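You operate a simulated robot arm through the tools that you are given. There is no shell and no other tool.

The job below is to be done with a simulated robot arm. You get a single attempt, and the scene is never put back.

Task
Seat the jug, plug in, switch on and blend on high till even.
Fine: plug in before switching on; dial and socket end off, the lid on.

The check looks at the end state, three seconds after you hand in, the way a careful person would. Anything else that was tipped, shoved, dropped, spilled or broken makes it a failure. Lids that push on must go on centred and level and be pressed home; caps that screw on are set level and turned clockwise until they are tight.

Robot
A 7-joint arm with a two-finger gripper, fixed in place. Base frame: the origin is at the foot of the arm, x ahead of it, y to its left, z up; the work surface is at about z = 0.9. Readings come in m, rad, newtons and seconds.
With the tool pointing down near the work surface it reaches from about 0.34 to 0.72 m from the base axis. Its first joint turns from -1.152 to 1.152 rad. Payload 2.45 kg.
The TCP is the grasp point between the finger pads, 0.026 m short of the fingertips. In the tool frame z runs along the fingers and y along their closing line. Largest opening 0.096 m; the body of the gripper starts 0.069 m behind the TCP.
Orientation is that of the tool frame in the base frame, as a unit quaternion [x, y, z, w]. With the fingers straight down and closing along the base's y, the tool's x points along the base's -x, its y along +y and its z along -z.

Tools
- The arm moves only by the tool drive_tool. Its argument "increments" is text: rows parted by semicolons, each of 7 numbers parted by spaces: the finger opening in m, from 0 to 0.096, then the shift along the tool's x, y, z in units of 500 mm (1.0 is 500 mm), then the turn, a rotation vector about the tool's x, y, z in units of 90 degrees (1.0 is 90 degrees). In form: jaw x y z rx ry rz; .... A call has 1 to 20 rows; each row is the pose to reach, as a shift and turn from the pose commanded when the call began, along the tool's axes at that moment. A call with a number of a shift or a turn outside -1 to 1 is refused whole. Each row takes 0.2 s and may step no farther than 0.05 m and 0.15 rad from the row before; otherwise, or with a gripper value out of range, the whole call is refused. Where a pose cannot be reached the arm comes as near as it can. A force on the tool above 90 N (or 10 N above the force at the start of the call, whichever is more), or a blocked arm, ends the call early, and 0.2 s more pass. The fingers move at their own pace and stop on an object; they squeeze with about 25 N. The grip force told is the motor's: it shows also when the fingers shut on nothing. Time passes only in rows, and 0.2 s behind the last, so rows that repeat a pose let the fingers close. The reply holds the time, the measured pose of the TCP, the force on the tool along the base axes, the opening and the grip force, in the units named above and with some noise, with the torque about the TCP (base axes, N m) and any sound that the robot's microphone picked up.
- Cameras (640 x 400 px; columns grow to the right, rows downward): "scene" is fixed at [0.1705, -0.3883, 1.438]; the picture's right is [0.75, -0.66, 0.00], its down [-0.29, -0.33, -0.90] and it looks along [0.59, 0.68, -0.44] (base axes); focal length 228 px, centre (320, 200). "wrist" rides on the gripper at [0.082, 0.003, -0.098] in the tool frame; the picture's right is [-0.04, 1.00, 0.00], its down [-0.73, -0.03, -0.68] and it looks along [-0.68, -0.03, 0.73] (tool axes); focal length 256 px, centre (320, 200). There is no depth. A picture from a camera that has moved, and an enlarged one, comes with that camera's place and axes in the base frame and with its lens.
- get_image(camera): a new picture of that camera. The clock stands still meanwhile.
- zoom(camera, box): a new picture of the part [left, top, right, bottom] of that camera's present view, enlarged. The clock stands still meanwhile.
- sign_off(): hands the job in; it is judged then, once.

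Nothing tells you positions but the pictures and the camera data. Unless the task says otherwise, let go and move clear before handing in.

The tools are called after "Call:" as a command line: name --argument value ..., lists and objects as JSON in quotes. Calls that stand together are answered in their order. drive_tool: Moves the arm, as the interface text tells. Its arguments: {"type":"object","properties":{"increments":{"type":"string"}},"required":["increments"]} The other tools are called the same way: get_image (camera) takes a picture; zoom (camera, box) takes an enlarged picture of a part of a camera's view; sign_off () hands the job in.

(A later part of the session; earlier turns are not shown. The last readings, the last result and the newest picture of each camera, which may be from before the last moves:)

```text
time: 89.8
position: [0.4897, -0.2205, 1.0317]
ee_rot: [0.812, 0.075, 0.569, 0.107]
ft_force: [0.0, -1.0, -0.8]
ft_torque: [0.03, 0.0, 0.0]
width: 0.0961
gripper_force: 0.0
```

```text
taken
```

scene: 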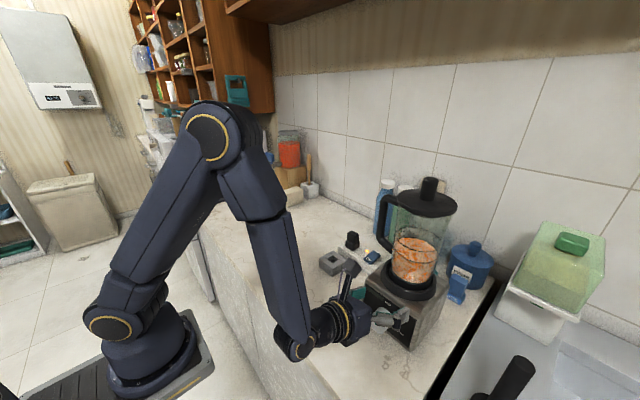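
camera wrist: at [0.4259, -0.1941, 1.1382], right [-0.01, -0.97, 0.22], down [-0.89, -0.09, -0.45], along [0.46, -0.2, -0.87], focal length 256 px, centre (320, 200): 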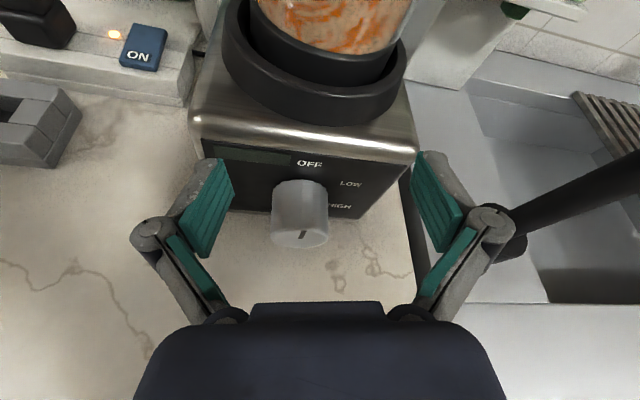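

Reachable with no contact. I'll lower onto the dial.

Call:
drive_tool --increments "0.096 -0.032 -0.01 0.012 0 0 0; 0.096 -0.064 -0.019 0.024 0 0 0; 0.096 -0.097 -0.028 0.037 0 0 0; 0.096 -0.129 -0.038 0.049 0 0 0; 0.096 -0.129 -0.038 0.049 0 0 0"

Call:
get_image --camera "wrist"

Call:
zoom --camera "scene" --box '[310, 250, 450, 370]'

```text
time: 91.0
position: [0.4907, -0.2195, 0.9583]
ee_rot: [0.812, 0.075, 0.569, 0.107]
ft_force: [0.1, 0.4, 1.2]
ft_torque: [-0.02, 0.03, -0.02]
width: 0.0963
gripper_force: 0.1
```

```text
taken
camera wrist: at [0.4267, -0.1943, 1.0656], right [-0.01, -0.97, 0.22], down [-0.89, -0.09, -0.45], along [0.46, -0.2, -0.87], focal length 256 px, centre (320, 200)
```

wrist: 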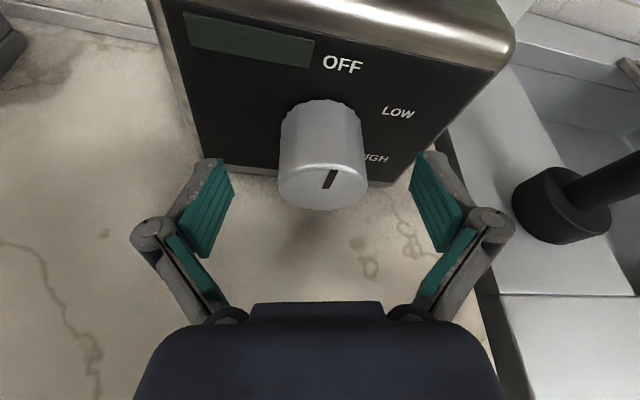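

```text
3.33 times, centred on (380, 310) of scene
camera zoom: at [0.1705, -0.3883, 1.438], right [0.75, -0.66, 0.0], down [-0.29, -0.33, -0.9], along [0.59, 0.68, -0.44], focal length 761 px, centre (120, -167)
```

zoom: 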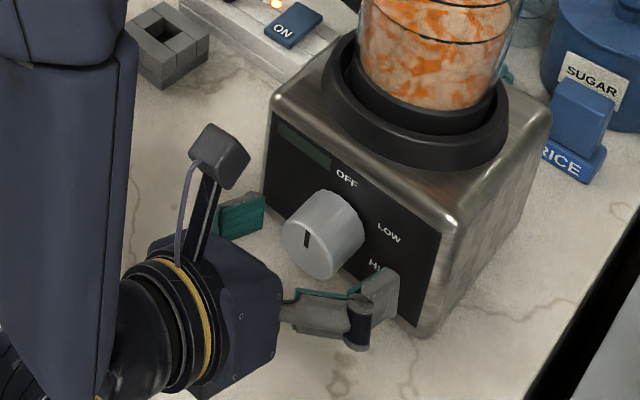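

The dial is centred between the pads at the right depth. I'll close on it.

Call:
drive_tool --increments "0.02 0 0 0 0 0 0; 0.02 0 0 0 0 0 0; 0.02 0 0 0 0 0 0; 0.02 0 0 0 0 0 0; 0.02 0 0 0 0 0 0; 0.02 0 0 0 0 0 0"

Call:
zoom --camera "wrist" --box '[200, 80, 440, 230]'

```text
time: 92.4
position: [0.49, -0.2216, 0.9597]
ee_rot: [0.812, 0.074, 0.569, 0.108]
ft_force: [-0.9, -8.9, 4.0]
ft_torque: [0.04, 0.17, -0.21]
width: 0.0413
gripper_force: 44.8
```

```text
2.67 times, centred on (320, 155) of wrist
camera zoom: at [0.4265, -0.1952, 1.0661], right [-0.02, -0.97, 0.22], down [-0.89, -0.09, -0.45], along [0.46, -0.21, -0.86], focal length 683 px, centre (320, 320)
```

zoom: 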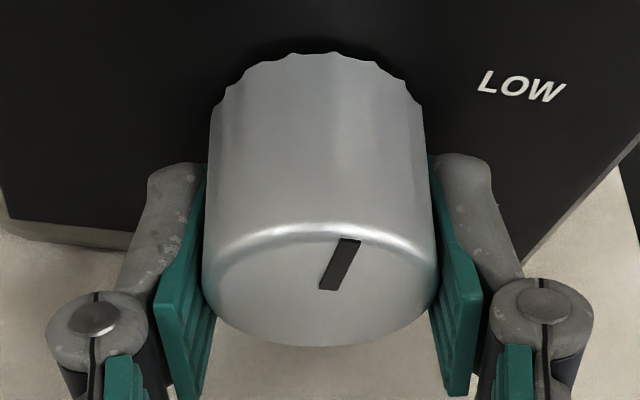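

Gripped at 41 mm with a small side load. I'll shift 1.5 mm to relieve it, then turn clockwise 60° to LOW, listening for the motor.

Call:
drive_tool --increments "0.02 0 0.003 0 0 0 0; 0.02 0 0.003 0 0 0 0"

Call:
drive_tool --increments "0.02 0 0 0 0.0228 0 0.0627; 0.02 0 0 0 0.0456 0 0.1253; 0.02 0 0 0 0.0684 0 0.188; 0.02 0 0 0 0.0912 0 0.2507; 0.02 0 0 0 0.114 0 0.3133"

Call:
zoom --camera "wrist" --box '[200, 60, 440, 230]'

```text
time: 93.0
position: [0.4899, -0.2221, 0.9592]
ee_rot: [0.812, 0.076, 0.569, 0.106]
ft_force: [-5.3, -2.7, 1.2]
ft_torque: [0.06, -0.79, -0.31]
width: 0.0409
gripper_force: 44.5
```

```text
time: 94.2
position: [0.4911, -0.2187, 0.9587]
ee_rot: [0.812, -0.074, 0.569, -0.11]
ft_force: [-27.6, 14.2, 15.8]
ft_torque: [-0.08, -1.01, 0.47]
width: 0.0412
gripper_force: 45.1
```

```text
2.35 times, centred on (320, 145) of wrist
camera zoom: at [0.4265, -0.2507, 1.0643], right [-0.01, -0.95, -0.3], down [-0.89, 0.14, -0.43], along [0.46, 0.26, -0.85], focal length 602 px, centre (320, 329)
```

zoom: 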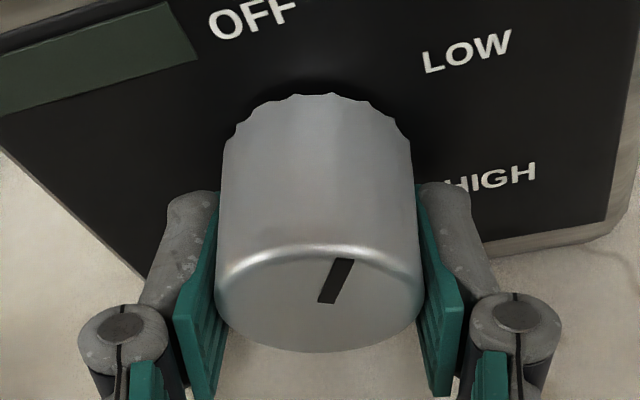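

The dial turns with the gripper, but the side forces show its axis is about 7 mm higher than my rotation centre. I'll ease the tool up and back slightly before continuing.

Call:
drive_tool --increments "0.02 0.005 -0.003 -0.004 0 0 0; 0.02 0.0104 -0.006 -0.008 0 0 0; 0.02 0.0104 -0.006 -0.008 0 0 0"

Call:
zoom --camera "wrist" --box '[200, 60, 440, 230]'

```text
time: 95.0
position: [0.4894, -0.2199, 0.9621]
ee_rot: [0.815, -0.077, 0.564, -0.105]
ft_force: [22.8, 0.1, -38.0]
ft_torque: [-0.01, 0.95, 0.09]
width: 0.0411
gripper_force: 45.6
```

```text
2.35 times, centred on (320, 145) of wrist
camera zoom: at [0.4264, -0.2508, 1.0684], right [-0.02, -0.96, -0.3], down [-0.89, 0.15, -0.42], along [0.45, 0.26, -0.86], focal length 602 px, centre (320, 329)
```

zoom: 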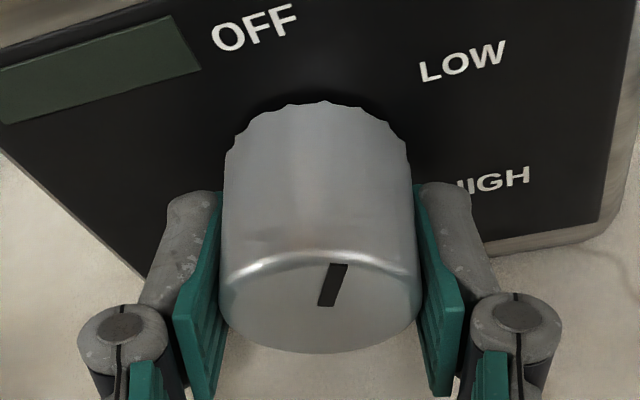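

That was overcorrected within the pad plane and pulls up on the dial. I'll give back most of the vertical shift.

Call:
drive_tool --increments "0.02 -0.004 0.0012 0.0023 0 0 0; 0.02 -0.0076 0.0023 0.0046 0 0 0; 0.02 -0.0076 0.0023 0.0046 0 0 0"

```text
time: 95.8
position: [0.4891, -0.2196, 0.9628]
ee_rot: [0.811, -0.076, 0.57, -0.105]
ft_force: [-19.3, 1.1, 7.0]
ft_torque: [0.0, 0.89, 0.31]
width: 0.0408
gripper_force: 45.0
```

Forces are small now. I'll continue the turn to 60°.

Call:
drive_tool --increments "0.02 -0.0003 0 -0.001 0.0228 0 0.0627; 0.02 -0.0003 0 -0.001 0.0456 0 0.1253; 0.02 -0.0003 0 -0.001 0.0684 0 0.188; 0.02 -0.0003 0 -0.001 0.0912 0 0.2507; 0.02 -0.0003 0 -0.001 0.114 0 0.3133"

Call:
zoom --camera "wrist" --box '[200, 60, 440, 230]'

Call:
get_image --camera "scene"

```text
time: 97.0
position: [0.4901, -0.2188, 0.961]
ee_rot: [0.756, -0.219, 0.531, -0.314]
ft_force: [-30.4, 1.9, 20.8]
ft_torque: [0.03, -0.24, 0.45]
width: 0.0408
gripper_force: 44.9
```

```text
2.35 times, centred on (320, 145) of wrist
camera zoom: at [0.4252, -0.2989, 1.0377], right [-0.01, -0.68, -0.73], down [-0.89, 0.34, -0.31], along [0.46, 0.65, -0.61], focal length 602 px, centre (320, 329)
```

zoom: 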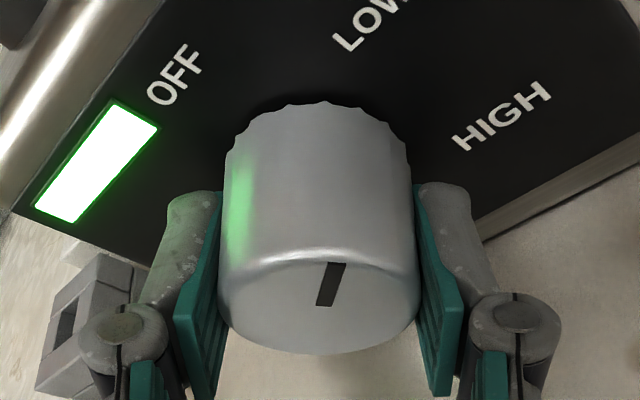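

```text
taken
```

scene: 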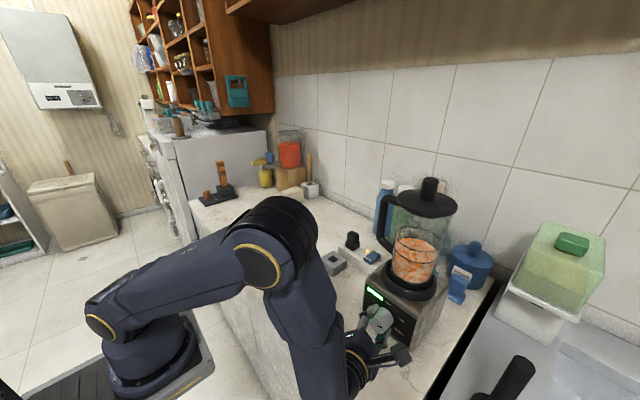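

The display lit green, so the blender is running at LOW. I'll open, roll back 60° and regrip to turn on to HIGH.

Call:
drive_tool --increments "0.06 0.0006 -0.0042 -0.0024 0 0 0; 0.075 0.0006 -0.0042 -0.0024 0 0 0; 0.075 0.0006 -0.0042 -0.0024 0 0 0; 0.075 0.0006 -0.0042 -0.0024 -0.0228 0 -0.0627; 0.075 0.0006 -0.0042 -0.0024 -0.0456 0 -0.1253; 0.075 0.0006 -0.0042 -0.0024 -0.0684 0 -0.188; 0.075 0.0006 -0.0042 -0.0024 -0.0912 0 -0.2507; 0.075 0.0006 -0.0042 -0.0024 -0.114 0 -0.3133; 0.075 0.0006 -0.0042 -0.0024 -0.1368 0 -0.376; 0.075 0.0006 -0.0042 -0.0024 -0.1596 0 -0.4387; 0.075 0.0006 -0.0042 -0.0024 -0.1824 0 -0.5013; 0.075 0.0006 -0.0042 -0.0024 -0.2052 0 -0.564; 0.075 0.0006 -0.0042 -0.0024 -0.228 0 -0.6267"

Call:
get_image --camera "wrist"

```text
time: 99.8
position: [0.4894, -0.2176, 0.9621]
ee_rot: [0.812, 0.076, 0.568, 0.107]
ft_force: [-0.8, -0.6, 0.5]
ft_torque: [0.01, 0.02, -0.01]
width: 0.0751
gripper_force: 0.1
```

```text
taken
camera wrist: at [0.4253, -0.1922, 1.0702], right [-0.01, -0.97, 0.22], down [-0.89, -0.09, -0.45], along [0.46, -0.21, -0.87], focal length 256 px, centre (320, 200)
```

wrist: 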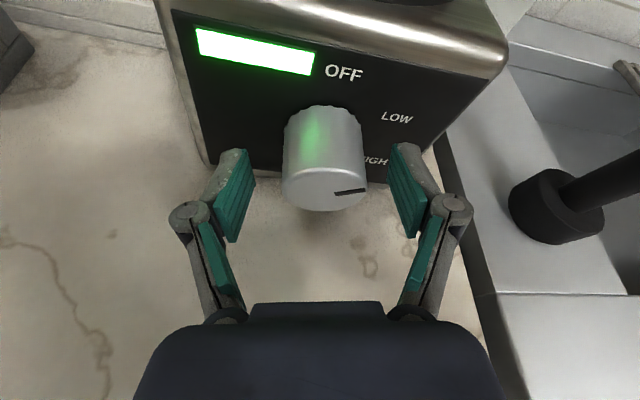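

The marker points to LOW and the gripper is back at -15°. I'll regrip and turn another 60° to HIGH.

Call:
drive_tool --increments "0.02 0 0 0 0 0 0; 0.02 0 0 0 0 0 0; 0.02 0 0 0 0 0 0; 0.02 0 0 0 0 0 0; 0.02 0 0 0 0 0 0"

Call:
drive_tool --increments "0.02 0 0 0 0.0228 0 0.0627; 0.02 0 0 0 0.0456 0 0.1253; 0.02 0 0 0 0.0684 0 0.188; 0.02 0 0 0 0.0912 0 0.2507; 0.02 0 0 0 0.114 0 0.3133"

```text
time: 101.0
position: [0.4894, -0.2204, 0.9632]
ee_rot: [0.812, 0.075, 0.569, 0.108]
ft_force: [-3.1, -14.1, 4.5]
ft_torque: [-0.01, 0.12, -0.51]
width: 0.0412
gripper_force: 45.2
```

```text
time: 102.2
position: [0.4884, -0.2207, 0.9642]
ee_rot: [0.812, -0.078, 0.569, -0.106]
ft_force: [0.2, -17.2, 9.3]
ft_torque: [0.02, -0.06, -0.62]
width: 0.0412
gripper_force: 45.0
```

Call:
drive_tool --increments "0.02 0.002 0.003 -0.001 0.0228 0 0.0627; 0.02 0.002 0.0034 -0.001 0.0456 0 0.1253; 0.02 0.002 0.0034 -0.001 0.0684 0 0.188; 0.02 0.002 0.0034 -0.001 0.0912 0 0.2507; 0.02 0.002 0.0034 -0.001 0.114 0 0.3133"

Call:
zoom --camera "wrist" --box '[200, 40, 440, 230]'

Call:
get_image --camera "scene"

```text
time: 103.4
position: [0.489, -0.2195, 0.9623]
ee_rot: [0.757, -0.217, 0.53, -0.314]
ft_force: [10.0, -6.2, -3.9]
ft_torque: [-1.19, 0.05, 0.14]
width: 0.0411
gripper_force: 45.2
```

```text
2.11 times, centred on (320, 135) of wrist
camera zoom: at [0.4249, -0.2998, 1.0392], right [-0.01, -0.68, -0.73], down [-0.89, 0.34, -0.3], along [0.46, 0.65, -0.61], focal length 539 px, centre (320, 337)
```

zoom: 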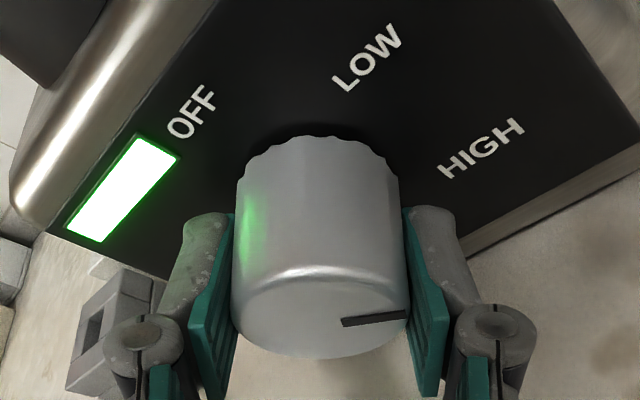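

```text
taken
```

scene: 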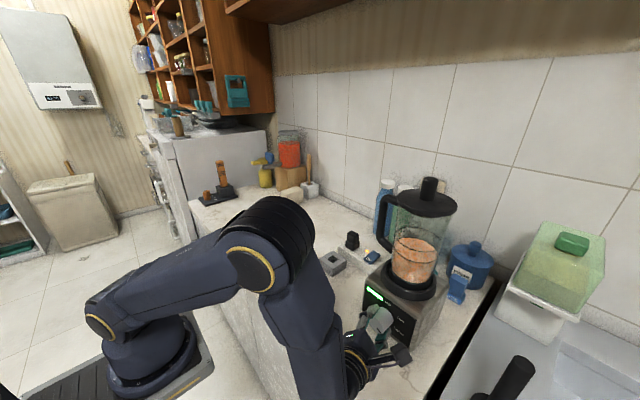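

A 1.2 N·m reaction about the dial's axis says it's at its HIGH stop, and the contents are blending. I'll look at the jug closely.

Call:
zoom --camera "scene" --box '[370, 180, 470, 310]'

Call:
zoom --camera "scene" --box '[355, 275, 425, 350]'

```text
3.08 times, centred on (420, 245) of scene
camera zoom: at [0.1709, -0.3885, 1.4379], right [0.75, -0.66, 0.0], down [-0.29, -0.33, -0.9], along [0.59, 0.68, -0.44], focal length 702 px, centre (12, 62)
```

zoom: 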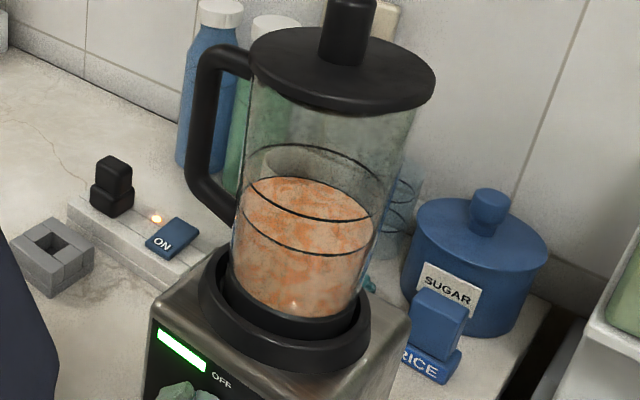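

```text
5.33 times, centred on (390, 312) of scene
camera zoom: at [0.1709, -0.3885, 1.4379], right [0.75, -0.66, 0.0], down [-0.29, -0.33, -0.9], along [0.59, 0.68, -0.44], focal length 1217 px, centre (-53, -400)
```

zoom: 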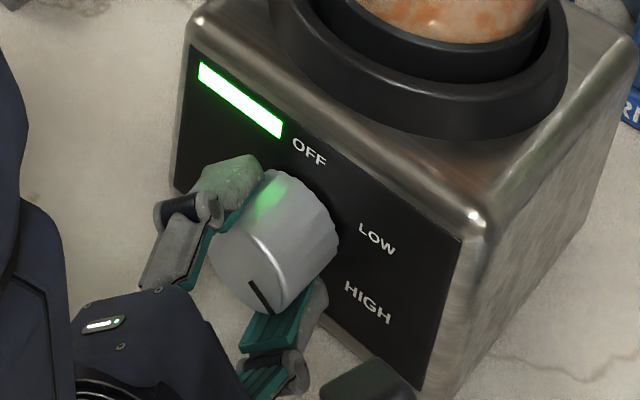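

The marker points to HIGH and swirls are fading. I'll hold still and wait a few seconds.

Call:
drive_tool --increments "0.02 0 0 0 0 0 0; 0.02 0 0 0 0 0 0; 0.02 0 0 0 0 0 0; 0.02 0 0 0 0 0 0; 0.02 0 0 0 0 0 0; 0.02 0 0 0 0 0 0; 0.02 0 0 0 0 0 0; 0.02 0 0 0 0 0 0; 0.02 0 0 0 0 0 0; 0.02 0 0 0 0 0 0; 0.02 0 0 0 0 0 0; 0.02 0 0 0 0 0 0; 0.02 0 0 0 0 0 0; 0.02 0 0 0 0 0 0; 0.02 0 0 0 0 0 0; 0.02 0 0 0 0 0 0; 0.02 0 0 0 0 0 0; 0.02 0 0 0 0 0 0; 0.02 0 0 0 0 0 0; 0.02 0 0 0 0 0 0"

Call:
zoom --camera "scene" --box '[370, 180, 470, 310]'

```text
time: 107.6
position: [0.4887, -0.2198, 0.9642]
ee_rot: [0.757, -0.219, 0.529, -0.313]
ft_force: [9.9, 5.2, -7.8]
ft_torque: [-0.75, 0.18, 0.3]
width: 0.0413
gripper_force: 45.1
```

```text
3.08 times, centred on (420, 245) of scene
camera zoom: at [0.171, -0.3882, 1.438], right [0.75, -0.66, 0.0], down [-0.29, -0.33, -0.9], along [0.59, 0.68, -0.44], focal length 702 px, centre (12, 62)
```

zoom: 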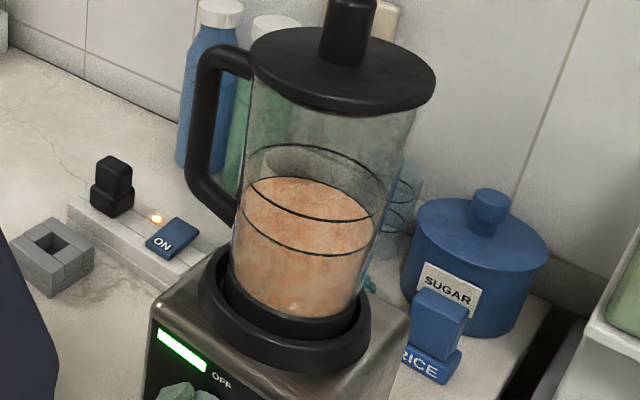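

The mix is nearly even, with faint mottling left. I'll keep blending.

Call:
drive_tool --increments "0.02 0 0 0 0 0 0; 0.02 0 0 0 0 0 0; 0.02 0 0 0 0 0 0; 0.02 0 0 0 0 0 0; 0.02 0 0 0 0 0 0; 0.02 0 0 0 0 0 0; 0.02 0 0 0 0 0 0; 0.02 0 0 0 0 0 0; 0.02 0 0 0 0 0 0; 0.02 0 0 0 0 0 0; 0.02 0 0 0 0 0 0; 0.02 0 0 0 0 0 0; 0.02 0 0 0 0 0 0; 0.02 0 0 0 0 0 0; 0.02 0 0 0 0 0 0; 0.02 0 0 0 0 0 0; 0.02 0 0 0 0 0 0; 0.02 0 0 0 0 0 0; 0.02 0 0 0 0 0 0; 0.02 0 0 0 0 0 0"

Call:
zoom --camera "scene" --box '[395, 210, 445, 285]'

```text
time: 111.8
position: [0.4895, -0.2199, 0.9641]
ee_rot: [0.757, -0.219, 0.529, -0.315]
ft_force: [9.3, 8.1, -8.7]
ft_torque: [-0.57, 0.21, 0.28]
width: 0.0413
gripper_force: 45.3
```

```text
5.33 times, centred on (420, 248) of scene
camera zoom: at [0.1709, -0.3882, 1.438], right [0.75, -0.66, 0.0], down [-0.29, -0.33, -0.9], along [0.59, 0.68, -0.44], focal length 1217 px, centre (-213, -53)
```

zoom: 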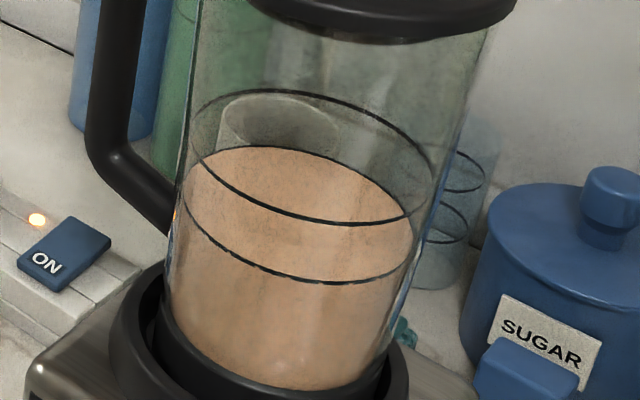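

It looks even now. I'll give it 2 more seconds for certainty and compare.

Call:
drive_tool --increments "0.02 0 0 0 0 0 0; 0.02 0 0 0 0 0 0; 0.02 0 0 0 0 0 0; 0.02 0 0 0 0 0 0; 0.02 0 0 0 0 0 0; 0.02 0 0 0 0 0 0; 0.02 0 0 0 0 0 0; 0.02 0 0 0 0 0 0; 0.02 0 0 0 0 0 0; 0.02 0 0 0 0 0 0"

Call:
zoom --camera "scene" --box '[395, 210, 445, 285]'

```text
time: 114.0
position: [0.4885, -0.2189, 0.9649]
ee_rot: [0.757, -0.219, 0.53, -0.314]
ft_force: [8.5, 7.3, -9.3]
ft_torque: [-0.53, 0.13, 0.34]
width: 0.0413
gripper_force: 44.8
```

```text
5.33 times, centred on (420, 248) of scene
camera zoom: at [0.1709, -0.3882, 1.438], right [0.75, -0.66, 0.0], down [-0.29, -0.33, -0.9], along [0.59, 0.68, -0.44], focal length 1217 px, centre (-213, -53)
```

zoom: 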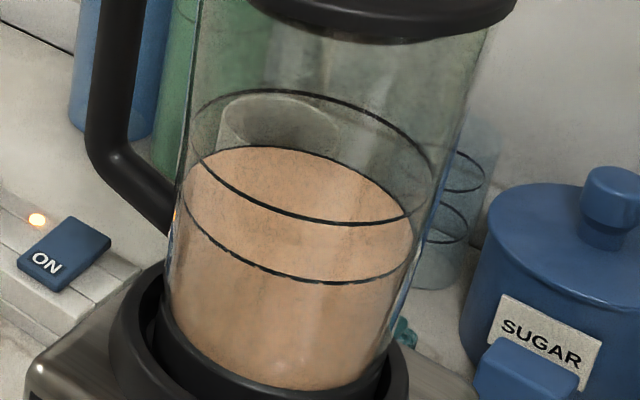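

The contents are uniform and unchanged. I'll turn the dial back 60° toward LOW.

Call:
drive_tool --increments "0.02 0 0 0 -0.0228 0 -0.0627; 0.02 0 0 0 -0.0456 0 -0.1253; 0.02 0 0 0 -0.0684 0 -0.188; 0.02 0 0 0 -0.0912 0 -0.2507; 0.02 0 0 0 -0.114 0 -0.3133"

Call:
drive_tool --increments "0.02 0 0 0 -0.0228 0 -0.0627; 0.02 0 0 0 -0.0456 0 -0.1253; 0.02 0 0 0 -0.0684 0 -0.188; 0.02 0 0 0 -0.0912 0 -0.2507; 0.02 0 0 0 -0.114 0 -0.3133"

Call:
zoom --camera "wrist" --box '[200, 40, 440, 230]'

```text
time: 115.2
position: [0.489, -0.2196, 0.9641]
ee_rot: [0.812, -0.074, 0.569, -0.107]
ft_force: [5.7, 8.1, -2.0]
ft_torque: [-0.03, -0.77, 0.08]
width: 0.0414
gripper_force: 45.1
```

```text
time: 116.4
position: [0.4887, -0.2196, 0.9645]
ee_rot: [0.812, 0.075, 0.569, 0.108]
ft_force: [-8.1, 8.9, 6.5]
ft_torque: [0.04, 0.08, 0.62]
width: 0.0412
gripper_force: 44.8
```

```text
2.11 times, centred on (320, 135) of wrist
camera zoom: at [0.4246, -0.1943, 1.0708], right [-0.01, -0.97, 0.22], down [-0.89, -0.09, -0.45], along [0.46, -0.21, -0.87], focal length 539 px, centre (320, 337)
```

zoom: 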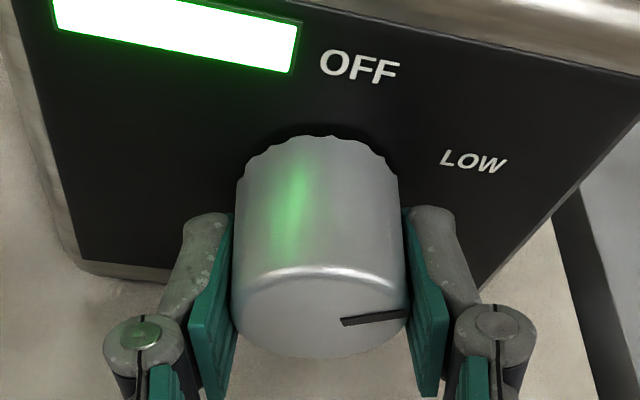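

At LOW again. I'll open, roll forward 60° and regrip for the final turn to OFF.

Call:
drive_tool --increments "0.06 0 0 0 0 0 0; 0.075 0 0 0 0 0 0; 0.075 0 0 0 0 0 0; 0.075 0 0 0 0.0228 0 0.0627; 0.075 0 0 0 0.0456 0 0.1253; 0.075 0 0 0 0.0684 0 0.188; 0.075 0 0 0 0.0912 0 0.2507; 0.075 0 0 0 0.114 0 0.3133; 0.075 0 0 0 0.1368 0 0.376; 0.075 0 0 0 0.1596 0 0.4387; 0.075 0 0 0 0.1824 0 0.5013; 0.075 0 0 0 0.2052 0 0.564; 0.075 0 0 0 0.228 0 0.6267"

Call:
drive_tool --increments "0.02 0 0 0 0 0 0; 0.02 0 0 0 0 0 0; 0.02 0 0 0 0 0 0; 0.02 0 0 0 0 0 0; 0.02 0 0 0 0 0 0"

Call:
drive_tool --increments "0.02 0 0 0 -0.0228 0 -0.0627; 0.02 0 0 0 -0.0456 0 -0.1253; 0.02 0 0 0 -0.0684 0 -0.188; 0.02 0 0 0 -0.0912 0 -0.2507; 0.02 0 0 0 -0.114 0 -0.3133"

Call:
drive_tool --increments "0.02 0 0 0 -0.0228 0 -0.0627; 0.02 0 0 0 -0.0456 0 -0.1253; 0.02 0 0 0 -0.0684 0 -0.188; 0.02 0 0 0 -0.0912 0 -0.2507; 0.02 0 0 0 -0.114 0 -0.3133"

Call:
zoom --camera "wrist" --box '[200, 40, 440, 230]'

```text
time: 119.2
position: [0.4888, -0.2212, 0.9639]
ee_rot: [0.757, -0.22, 0.53, -0.314]
ft_force: [-0.7, 0.1, -0.8]
ft_torque: [0.0, 0.01, 0.01]
width: 0.0751
gripper_force: 0.0
```

```text
time: 120.4
position: [0.488, -0.2201, 0.964]
ee_rot: [0.756, -0.219, 0.53, -0.315]
ft_force: [-5.4, 5.0, 7.5]
ft_torque: [0.02, -0.12, 0.18]
width: 0.0413
gripper_force: 44.9
```

```text
time: 121.6
position: [0.4893, -0.2208, 0.964]
ee_rot: [0.812, -0.074, 0.569, -0.107]
ft_force: [-2.8, 9.1, 12.3]
ft_torque: [-0.03, 0.14, 0.46]
width: 0.0411
gripper_force: 44.8
```

```text
time: 122.8
position: [0.4892, -0.2198, 0.9638]
ee_rot: [0.812, 0.075, 0.569, 0.106]
ft_force: [-2.3, 11.9, 8.8]
ft_torque: [1.02, -0.27, 0.13]
width: 0.0411
gripper_force: 45.2
```

```text
2.11 times, centred on (320, 135) of wrist
camera zoom: at [0.4248, -0.1947, 1.0709], right [-0.01, -0.98, 0.22], down [-0.89, -0.09, -0.45], along [0.46, -0.2, -0.87], focal length 539 px, centre (320, 337)
```

zoom: 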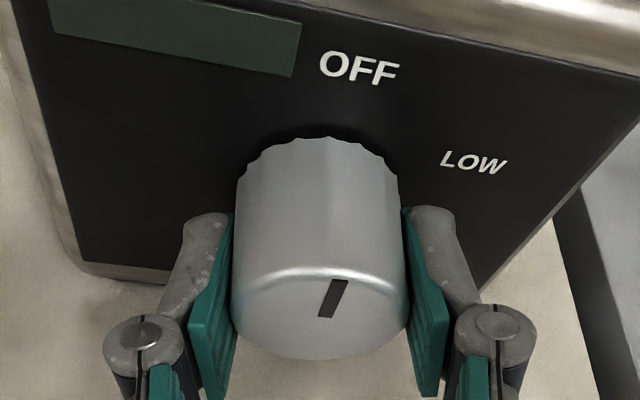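

The display is dark and a reaction torque shows the dial at its OFF stop. I'll open fully and rise straight up off the dial.

Call:
drive_tool --increments "0.06 0 0 0 0 0 0; 0.096 0 0 0 0 0 0; 0.096 0 0 0 0 0 0; 0.096 0 0 0 0 0 0; 0.096 0.032 0.01 -0.012 0 0 0; 0.096 0.064 0.019 -0.024 0 0 0; 0.096 0.097 0.028 -0.037 0 0 0; 0.096 0.129 0.038 -0.049 0 0 0; 0.096 0.17 0.05 -0.064 0 0 0; 0.096 0.25 0.074 -0.095 0 0 0; 0.096 0.33 0.097 -0.125 0 0 0"

Call:
get_image --camera "wrist"

Call:
get_image --camera "scene"

```text
time: 125.2
position: [0.4862, -0.221, 1.1486]
ee_rot: [0.812, 0.075, 0.568, 0.106]
ft_force: [-0.3, 0.1, 0.4]
ft_torque: [0.02, 0.02, 0.0]
width: 0.0959
gripper_force: 0.1
```

```text
taken
camera wrist: at [0.4214, -0.1947, 1.2547], right [-0.01, -0.97, 0.22], down [-0.89, -0.09, -0.45], along [0.46, -0.2, -0.87], focal length 256 px, centre (320, 200)
```

wrist: 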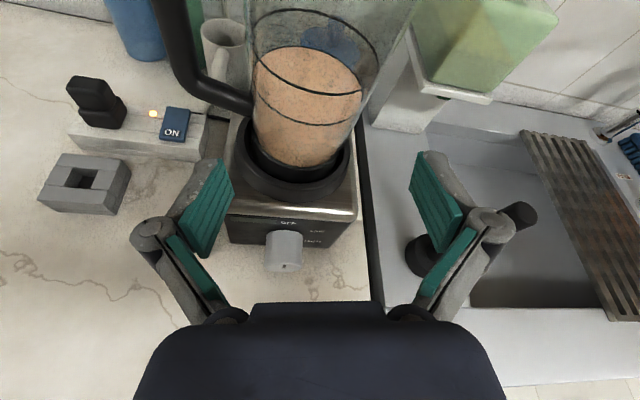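

```text
taken
```

scene: 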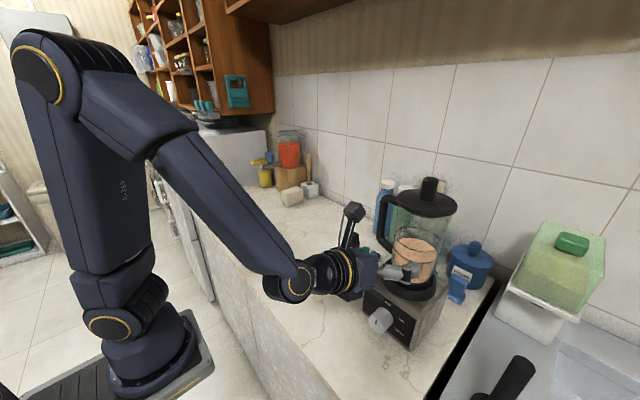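

Everything is in place, with the dial at OFF. Now the socket: I'll climb, level the roll, and turn the tool to point down again.

Call:
drive_tool --increments "0.06 0.05 0.003 -0.016 0.0142 0 0.0392; 0.06 0.1 0.007 -0.031 0.0285 0 0.0783; 0.06 0.15 0.01 -0.047 0.0427 0 0.1175; 0.06 0.194 0.013 -0.062 0.057 0 0.1567; 0.06 0.194 0.013 -0.062 0.057 0 0.1567"

Call:
drive_tool --increments "0.06 0.01 -0.01 0 0 -0.0864 0; 0.06 0.02 -0.03 0 0 -0.1728 0; 0.06 0.03 -0.05 0 0 -0.2593 0; 0.06 0.04 -0.07 0 0 -0.3457 0; 0.06 0.05 -0.09 0 0 -0.4321 0; 0.06 0.06 -0.11 0 0 -0.5185 0; 0.06 0.07 -0.13 0 0 -0.605 0; 0.06 0.08 -0.15 0 0 -0.6914 0; 0.06 0.09 -0.17 0 0 -0.7778 0; 0.06 0.09 -0.17 0 0 -0.7778 0"

Call:
get_image --camera "scene"

```text
time: 126.4
position: [0.4905, -0.2006, 1.2477]
ee_rot: [0.819, -0.001, 0.573, 0.0]
ft_force: [0.6, -0.6, 0.0]
ft_torque: [0.02, -0.03, -0.05]
width: 0.0598
gripper_force: 0.0
```

```text
time: 128.6
position: [0.5073, -0.1162, 1.288]
ee_rot: [1.0, 0.0, 0.0, -0.001]
ft_force: [-0.9, -0.2, -0.1]
ft_torque: [-0.02, -0.03, 0.01]
width: 0.0601
gripper_force: 0.0
```

```text
taken
```

scene: 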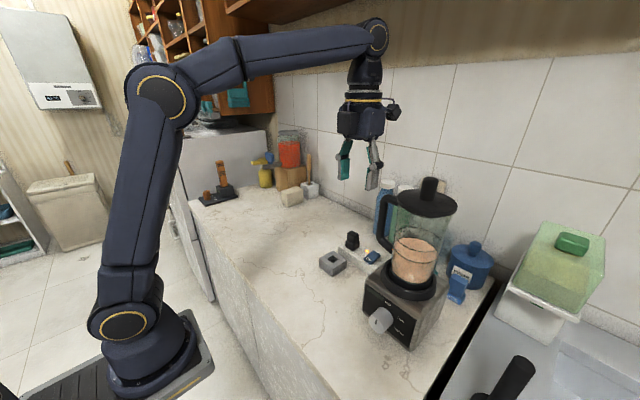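

The tool points down. I'll roll the camera back to the robot side while moving away from the jug.

Call:
drive_tool --increments "0.06 0 -0.04 0 0 0 -0.095; 0.06 0 -0.08 0 0 0 -0.19; 0.06 0 -0.12 0 0 0 -0.285; 0.06 0 -0.16 0 0 0 -0.38; 0.06 0 -0.18 0 0 0 -0.475; 0.06 0 -0.18 0 0 0 -0.57; 0.06 0 -0.18 0 0 0 -0.665; 0.06 0 -0.18 0 0 0 -0.76; 0.06 0 -0.18 0 0 0 -0.855; 0.06 0 -0.18 0 0 0 -0.95; 0.06 0 -0.18 0 0 0 -1.0"

Call:
drive_tool --increments "0.06 0 0 0 0 0 -0.095; 0.06 0 0 0 0 0 -0.19; 0.06 0 0 0 0 0 -0.285; 0.06 0 0 0 0 0 -0.38; 0.06 0 0 0 0 0 -0.475; 0.06 0 0 0 0 0 -0.57; 0.06 0 0 0 0 0 -0.665; 0.06 0 0 0 0 0 -0.76; 0 0 0 0 0 0 -0.855; 0 0 0 0 0 0 -0.95; 0 0 0 0 0 0 -1.0"

Call:
get_image --camera "wrist"

```text
time: 131.0
position: [0.5057, -0.0272, 1.2896]
ee_rot: [0.707, 0.708, -0.001, 0.0]
ft_force: [-0.4, -0.4, -0.5]
ft_torque: [-0.01, 0.02, 0.04]
width: 0.0599
gripper_force: 0.3
```

```text
time: 133.4
position: [0.5057, -0.0267, 1.2883]
ee_rot: [-0.001, 1.0, -0.001, 0.0]
ft_force: [0.7, 0.1, -0.1]
ft_torque: [0.0, 0.02, 0.01]
width: 0.0
gripper_force: 13.1
```

```text
taken
camera wrist: at [0.4249, -0.0236, 1.3868], right [0.04, 1.0, 0.0], down [0.73, -0.03, 0.68], along [0.68, -0.03, -0.73], focal length 256 px, centre (320, 200)
```

wrist: 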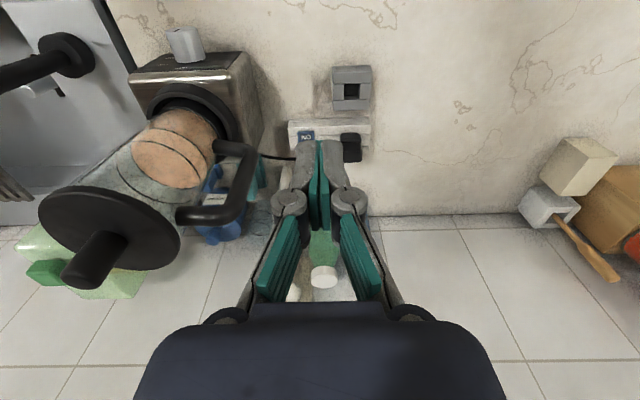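

Next I'll hover over the far end of the rocker, near (0.710, -0.060), with the fingers closed.

Call:
drive_tool --increments "0 -0.07 -0.011 0.03 0 0 0; 0 -0.14 -0.022 0.08 0 0 0; 0 -0.21 -0.034 0.14 0 0 0; 0 -0.28 -0.046 0.2 0 0 0; 0 -0.35 -0.058 0.27 0 0 0; 0 -0.4086 -0.0666 0.34 0 0 0; 0 -0.4086 -0.0666 0.42 0 0 0; 0 -0.4086 -0.0666 0.5 0 0 0; 0 -0.4086 -0.0666 0.57 0 0 0; 0 -0.4086 -0.0666 0.596 0 0 0; 0 -0.4086 -0.0666 0.596 0 0 0"

Call:
get_image --camera "wrist"

Call:
zoom --camera "scene" --box '[340, 200, 410, 280]'

```text
time: 135.8
position: [0.7224, -0.0617, 0.9906]
ee_rot: [0.001, 1.0, 0.0, -0.001]
ft_force: [0.4, 0.5, 0.2]
ft_torque: [0.0, 0.0, -0.03]
width: 0.0
gripper_force: 25.1
out of reach, approached as far as the arm can: row 5, 6, 7, 9, 10, 11
```

```text
taken
camera wrist: at [0.6414, -0.0581, 1.0898], right [0.04, 1.0, 0.0], down [0.73, -0.03, 0.68], along [0.68, -0.03, -0.74], focal length 256 px, centre (320, 200)
```

wrist: 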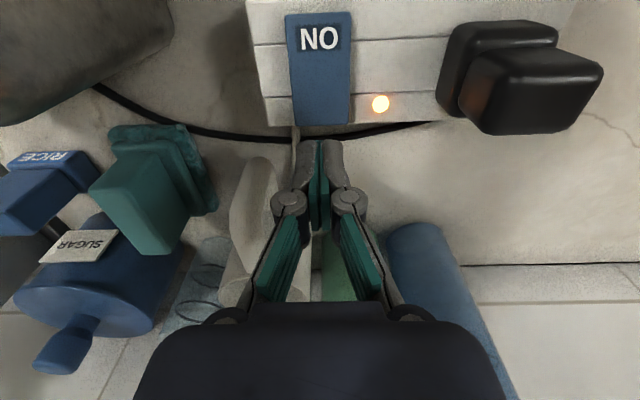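

```text
5.00 times, centred on (375, 240) of scene
camera zoom: at [0.1705, -0.3883, 1.438], right [0.75, -0.66, 0.0], down [-0.29, -0.33, -0.9], along [0.59, 0.68, -0.44], focal length 1141 px, centre (45, 0)
```

zoom: 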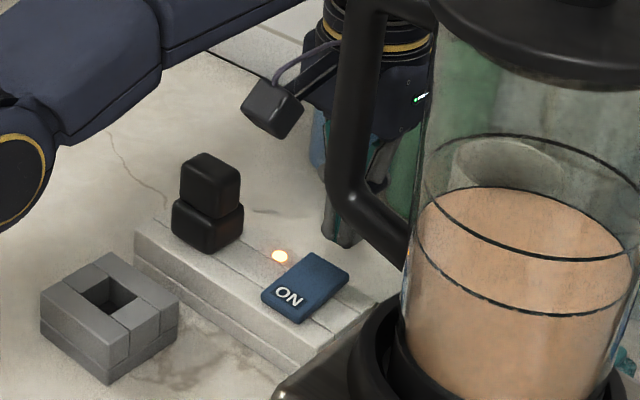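

The fingers ended about 18 mm too far out, beyond the rocker's end at x ≈ 0.713. I'll pull back to x ≈ 0.704 at the same height.

Call:
drive_tool --increments "0 0.012 0 0 0 0 0; 0 0.024 0.002 0 0 0 0; 0 0.037 0.002 0 0 0 0; 0 0.037 0.002 0 0 0 0"

Call:
get_image --camera "wrist"

Call:
zoom --camera "scene" --box '[340, 200, 410, 280]'

```text
time: 136.8
position: [0.7228, -0.061, 0.9932]
ee_rot: [0.0, 1.0, -0.001, 0.0]
ft_force: [-0.5, 1.0, -0.2]
ft_torque: [0.04, -0.01, 0.02]
width: 0.0
gripper_force: 25.3
out of reach, approached as far as the arm can: row 1, 2, 3, 4
```

```text
taken
camera wrist: at [0.6412, -0.0579, 1.0919], right [0.04, 1.0, 0.0], down [0.73, -0.03, 0.68], along [0.68, -0.03, -0.74], focal length 256 px, centre (320, 200)
```

wrist: 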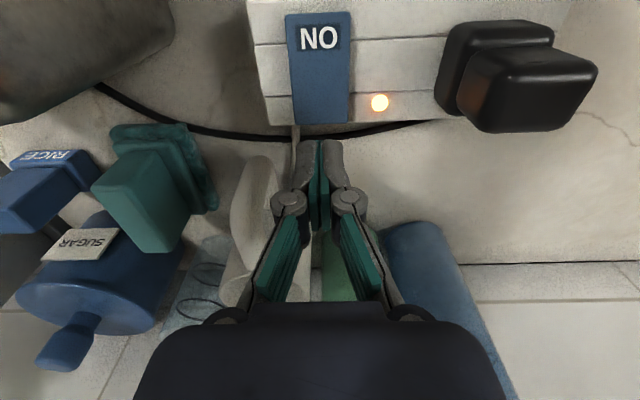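

```text
5.00 times, centred on (375, 240) of scene
camera zoom: at [0.1705, -0.3883, 1.438], right [0.75, -0.66, 0.0], down [-0.29, -0.33, -0.9], along [0.59, 0.68, -0.44], focal length 1141 px, centre (45, 0)
```

zoom: 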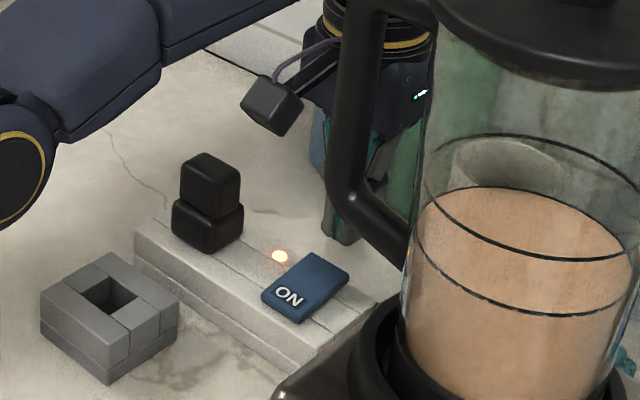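

Call:
get_image --camera "scene"

```text
taken
```

scene: 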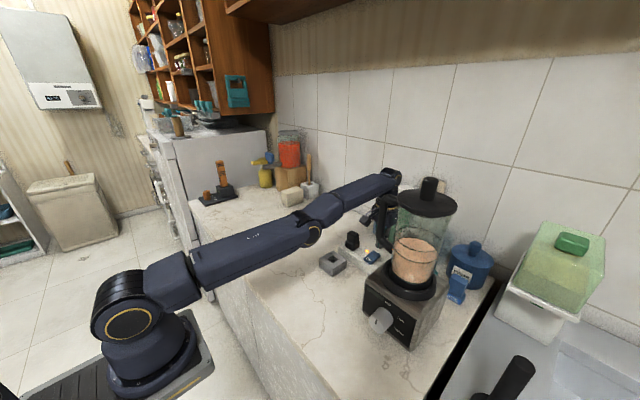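

The arm got into a stretched, elbow-low posture, which limits it. I'll back out along the way I came, up then back, and recheck the posture.

Call:
drive_tool --increments "0 0 0 -0.08 0 0 0; 0 0 0 -0.16 0 0 0; 0 0 0 -0.24 0 0 0; 0 0.03 0 -0.32 0 0 0; 0 0.1 0.01 -0.4 0 0 0; 0 0.18 0.03 -0.46 0 0 0; 0 0.26 0.045 -0.52 0 0 0; 0 0.34 0.06 -0.56 0 0 0; 0 0.42 0.066 -0.59 0 0 0; 0 0.42 0.066 -0.59 0 0 0"

Call:
get_image --camera "scene"

```text
refused: row 5 steps farther than a row can; nothing moved
```

```text
taken
```

scene: 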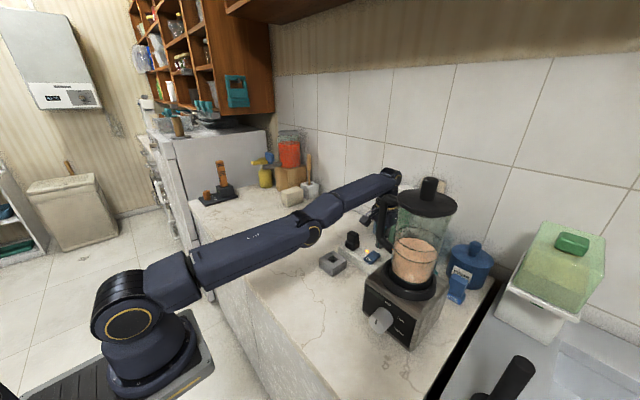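

Call:
drive_tool --increments "0 0 0 -0.08 0 0 0; 0 0 0 -0.16 0 0 0; 0 0 0 -0.24 0 0 0; 0 0.02 0 -0.32 0 0 0; 0 0.06 0 -0.39 0 0 0"

Call:
get_image --camera "scene"

```text
time: 138.0
position: [0.676, -0.0585, 1.1639]
ee_rot: [0.0, 1.0, 0.0, 0.0]
ft_force: [0.5, 0.5, 0.4]
ft_torque: [0.03, -0.02, -0.01]
width: 0.0001
gripper_force: 25.4
out of reach, approached as far as the arm can: row 1, 2, 3, 4, 5
```

```text
taken
```

scene: 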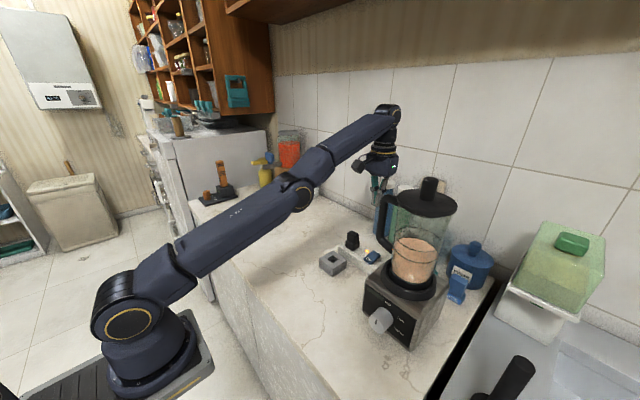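

The arm is stretched straight at its reach limit. I'll bring it inward and up toward the earlier comfortable pose.

Call:
drive_tool --increments "0 0.06 0.01 -0.03 0 0 0; 0 0.12 0.02 -0.06 0 0 0; 0 0.18 0.03 -0.09 0 0 0; 0 0.24 0.04 -0.12 0 0 0; 0 0.3 0.05 -0.15 0 0 0; 0 0.34 0.06 -0.18 0 0 0; 0 0.34 0.06 -0.18 0 0 0"

Call:
get_image --camera "scene"

```text
time: 139.6
position: [0.5078, -0.0295, 1.2552]
ee_rot: [0.0, 1.0, 0.0, 0.001]
ft_force: [-0.6, -0.5, 0.4]
ft_torque: [-0.02, 0.03, 0.02]
width: 0.0
gripper_force: 24.9
out of reach, approached as far as the arm can: row 1, 2, 3
```

```text
taken
```

scene: 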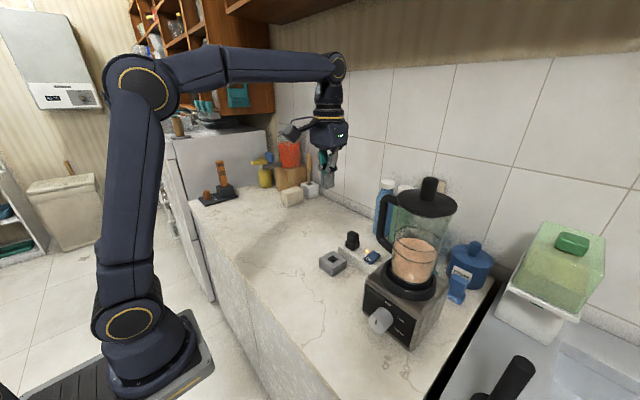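

Back in an elbow-up posture. This time I'll descend first, then move outward at low height where the reach is enough.

Call:
drive_tool --increments "0 -0.02 -0.004 0.08 0 0 0; 0 -0.05 -0.008 0.16 0 0 0; 0 -0.09 -0.012 0.23 0 0 0; 0 -0.13 -0.018 0.3 0 0 0; 0 -0.17 -0.024 0.37 0 0 0; 0 -0.205 -0.028 0.43 0 0 0; 0 -0.224 -0.031 0.47 0 0 0; 0 -0.224 -0.031 0.47 0 0 0"

Call:
get_image --camera "scene"

```text
time: 141.4
position: [0.6195, -0.0409, 1.0173]
ee_rot: [0.0, 1.0, 0.0, 0.0]
ft_force: [0.5, -0.6, -0.5]
ft_torque: [0.02, 0.01, 0.01]
width: 0.0
gripper_force: 25.2
```

```text
taken
```

scene: 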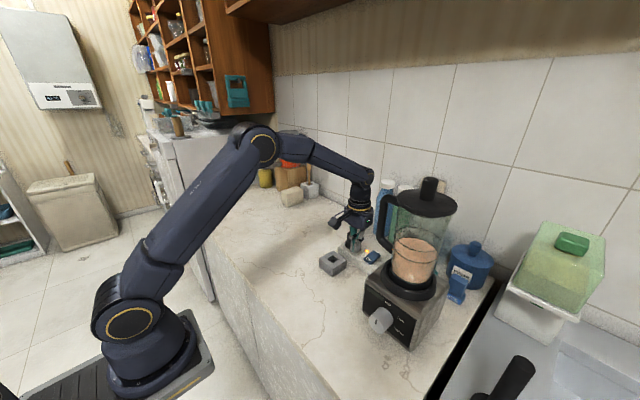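

Call:
drive_tool --increments "0 -0.04 -0.01 0 0 0 0; 0 -0.08 -0.02 0.01 0 0 0; 0 -0.12 -0.03 0.02 0 0 0; 0 -0.15 -0.036 0.035 0 0 0; 0 -0.169 -0.038 0.046 0 0 0; 0 -0.169 -0.038 0.046 0 0 0"

Call:
get_image --camera "wrist"

Call:
zoom --camera "scene" --box '[340, 200, 410, 280]'

```text
time: 142.8
position: [0.7033, -0.061, 0.9961]
ee_rot: [0.0, 1.0, 0.0, 0.0]
ft_force: [0.0, -0.5, 0.5]
ft_torque: [-0.02, -0.02, 0.01]
width: 0.0
gripper_force: 24.7
```

```text
taken
camera wrist: at [0.6219, -0.0571, 1.0947], right [0.04, 1.0, 0.0], down [0.73, -0.03, 0.68], along [0.68, -0.03, -0.73], focal length 256 px, centre (320, 200)
```

wrist: 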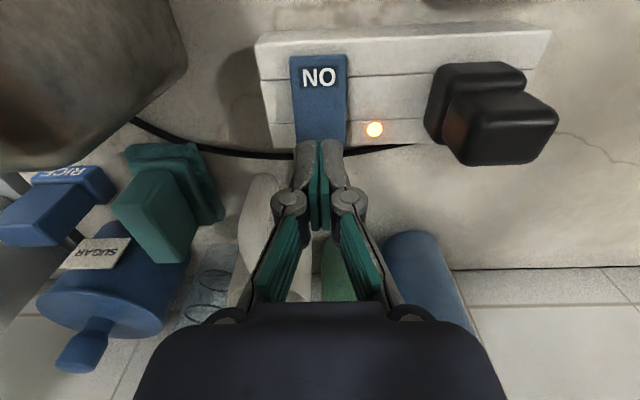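

```text
5.00 times, centred on (375, 240) of scene
camera zoom: at [0.1706, -0.3883, 1.438], right [0.75, -0.66, 0.0], down [-0.29, -0.33, -0.9], along [0.59, 0.68, -0.44], focal length 1141 px, centre (45, 0)
```

zoom: 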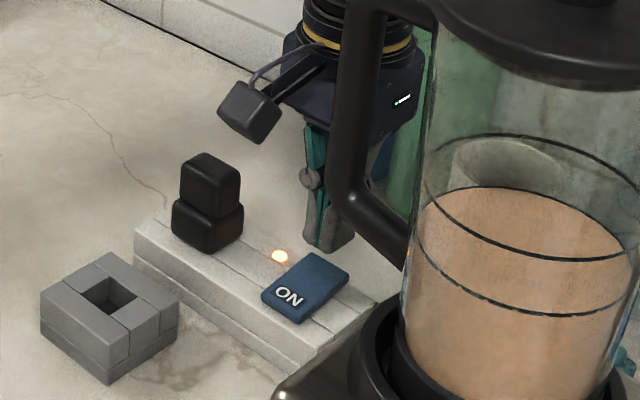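

Fingertips are above the rocker's far end. I'll press down gently.

Call:
drive_tool --increments "0 0 0 0.02 0 0 0; 0 0 0 0.036 0 0 0; 0 0 0 0.046 0 0 0; 0 0 0 0.054 0 0 0"

Call:
zoom --camera "scene" --box '[350, 225, 400, 275]'

```text
time: 143.8
position: [0.7053, -0.062, 0.971]
ee_rot: [0.0, 1.0, 0.0, -0.001]
ft_force: [-4.8, 1.4, 10.6]
ft_torque: [0.05, 0.28, -0.04]
width: 0.0061
gripper_force: 29.2
```

```text
8.00 times, centred on (375, 250) of scene
camera zoom: at [0.1701, -0.3883, 1.4381], right [0.75, -0.66, 0.0], down [-0.29, -0.33, -0.9], along [0.59, 0.68, -0.44], focal length 1826 px, centre (-120, -200)
```

zoom: 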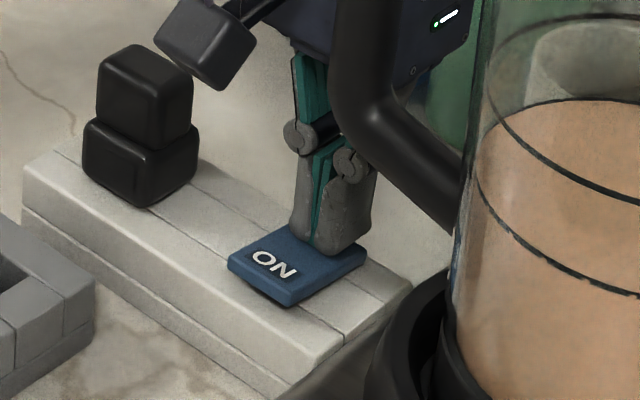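

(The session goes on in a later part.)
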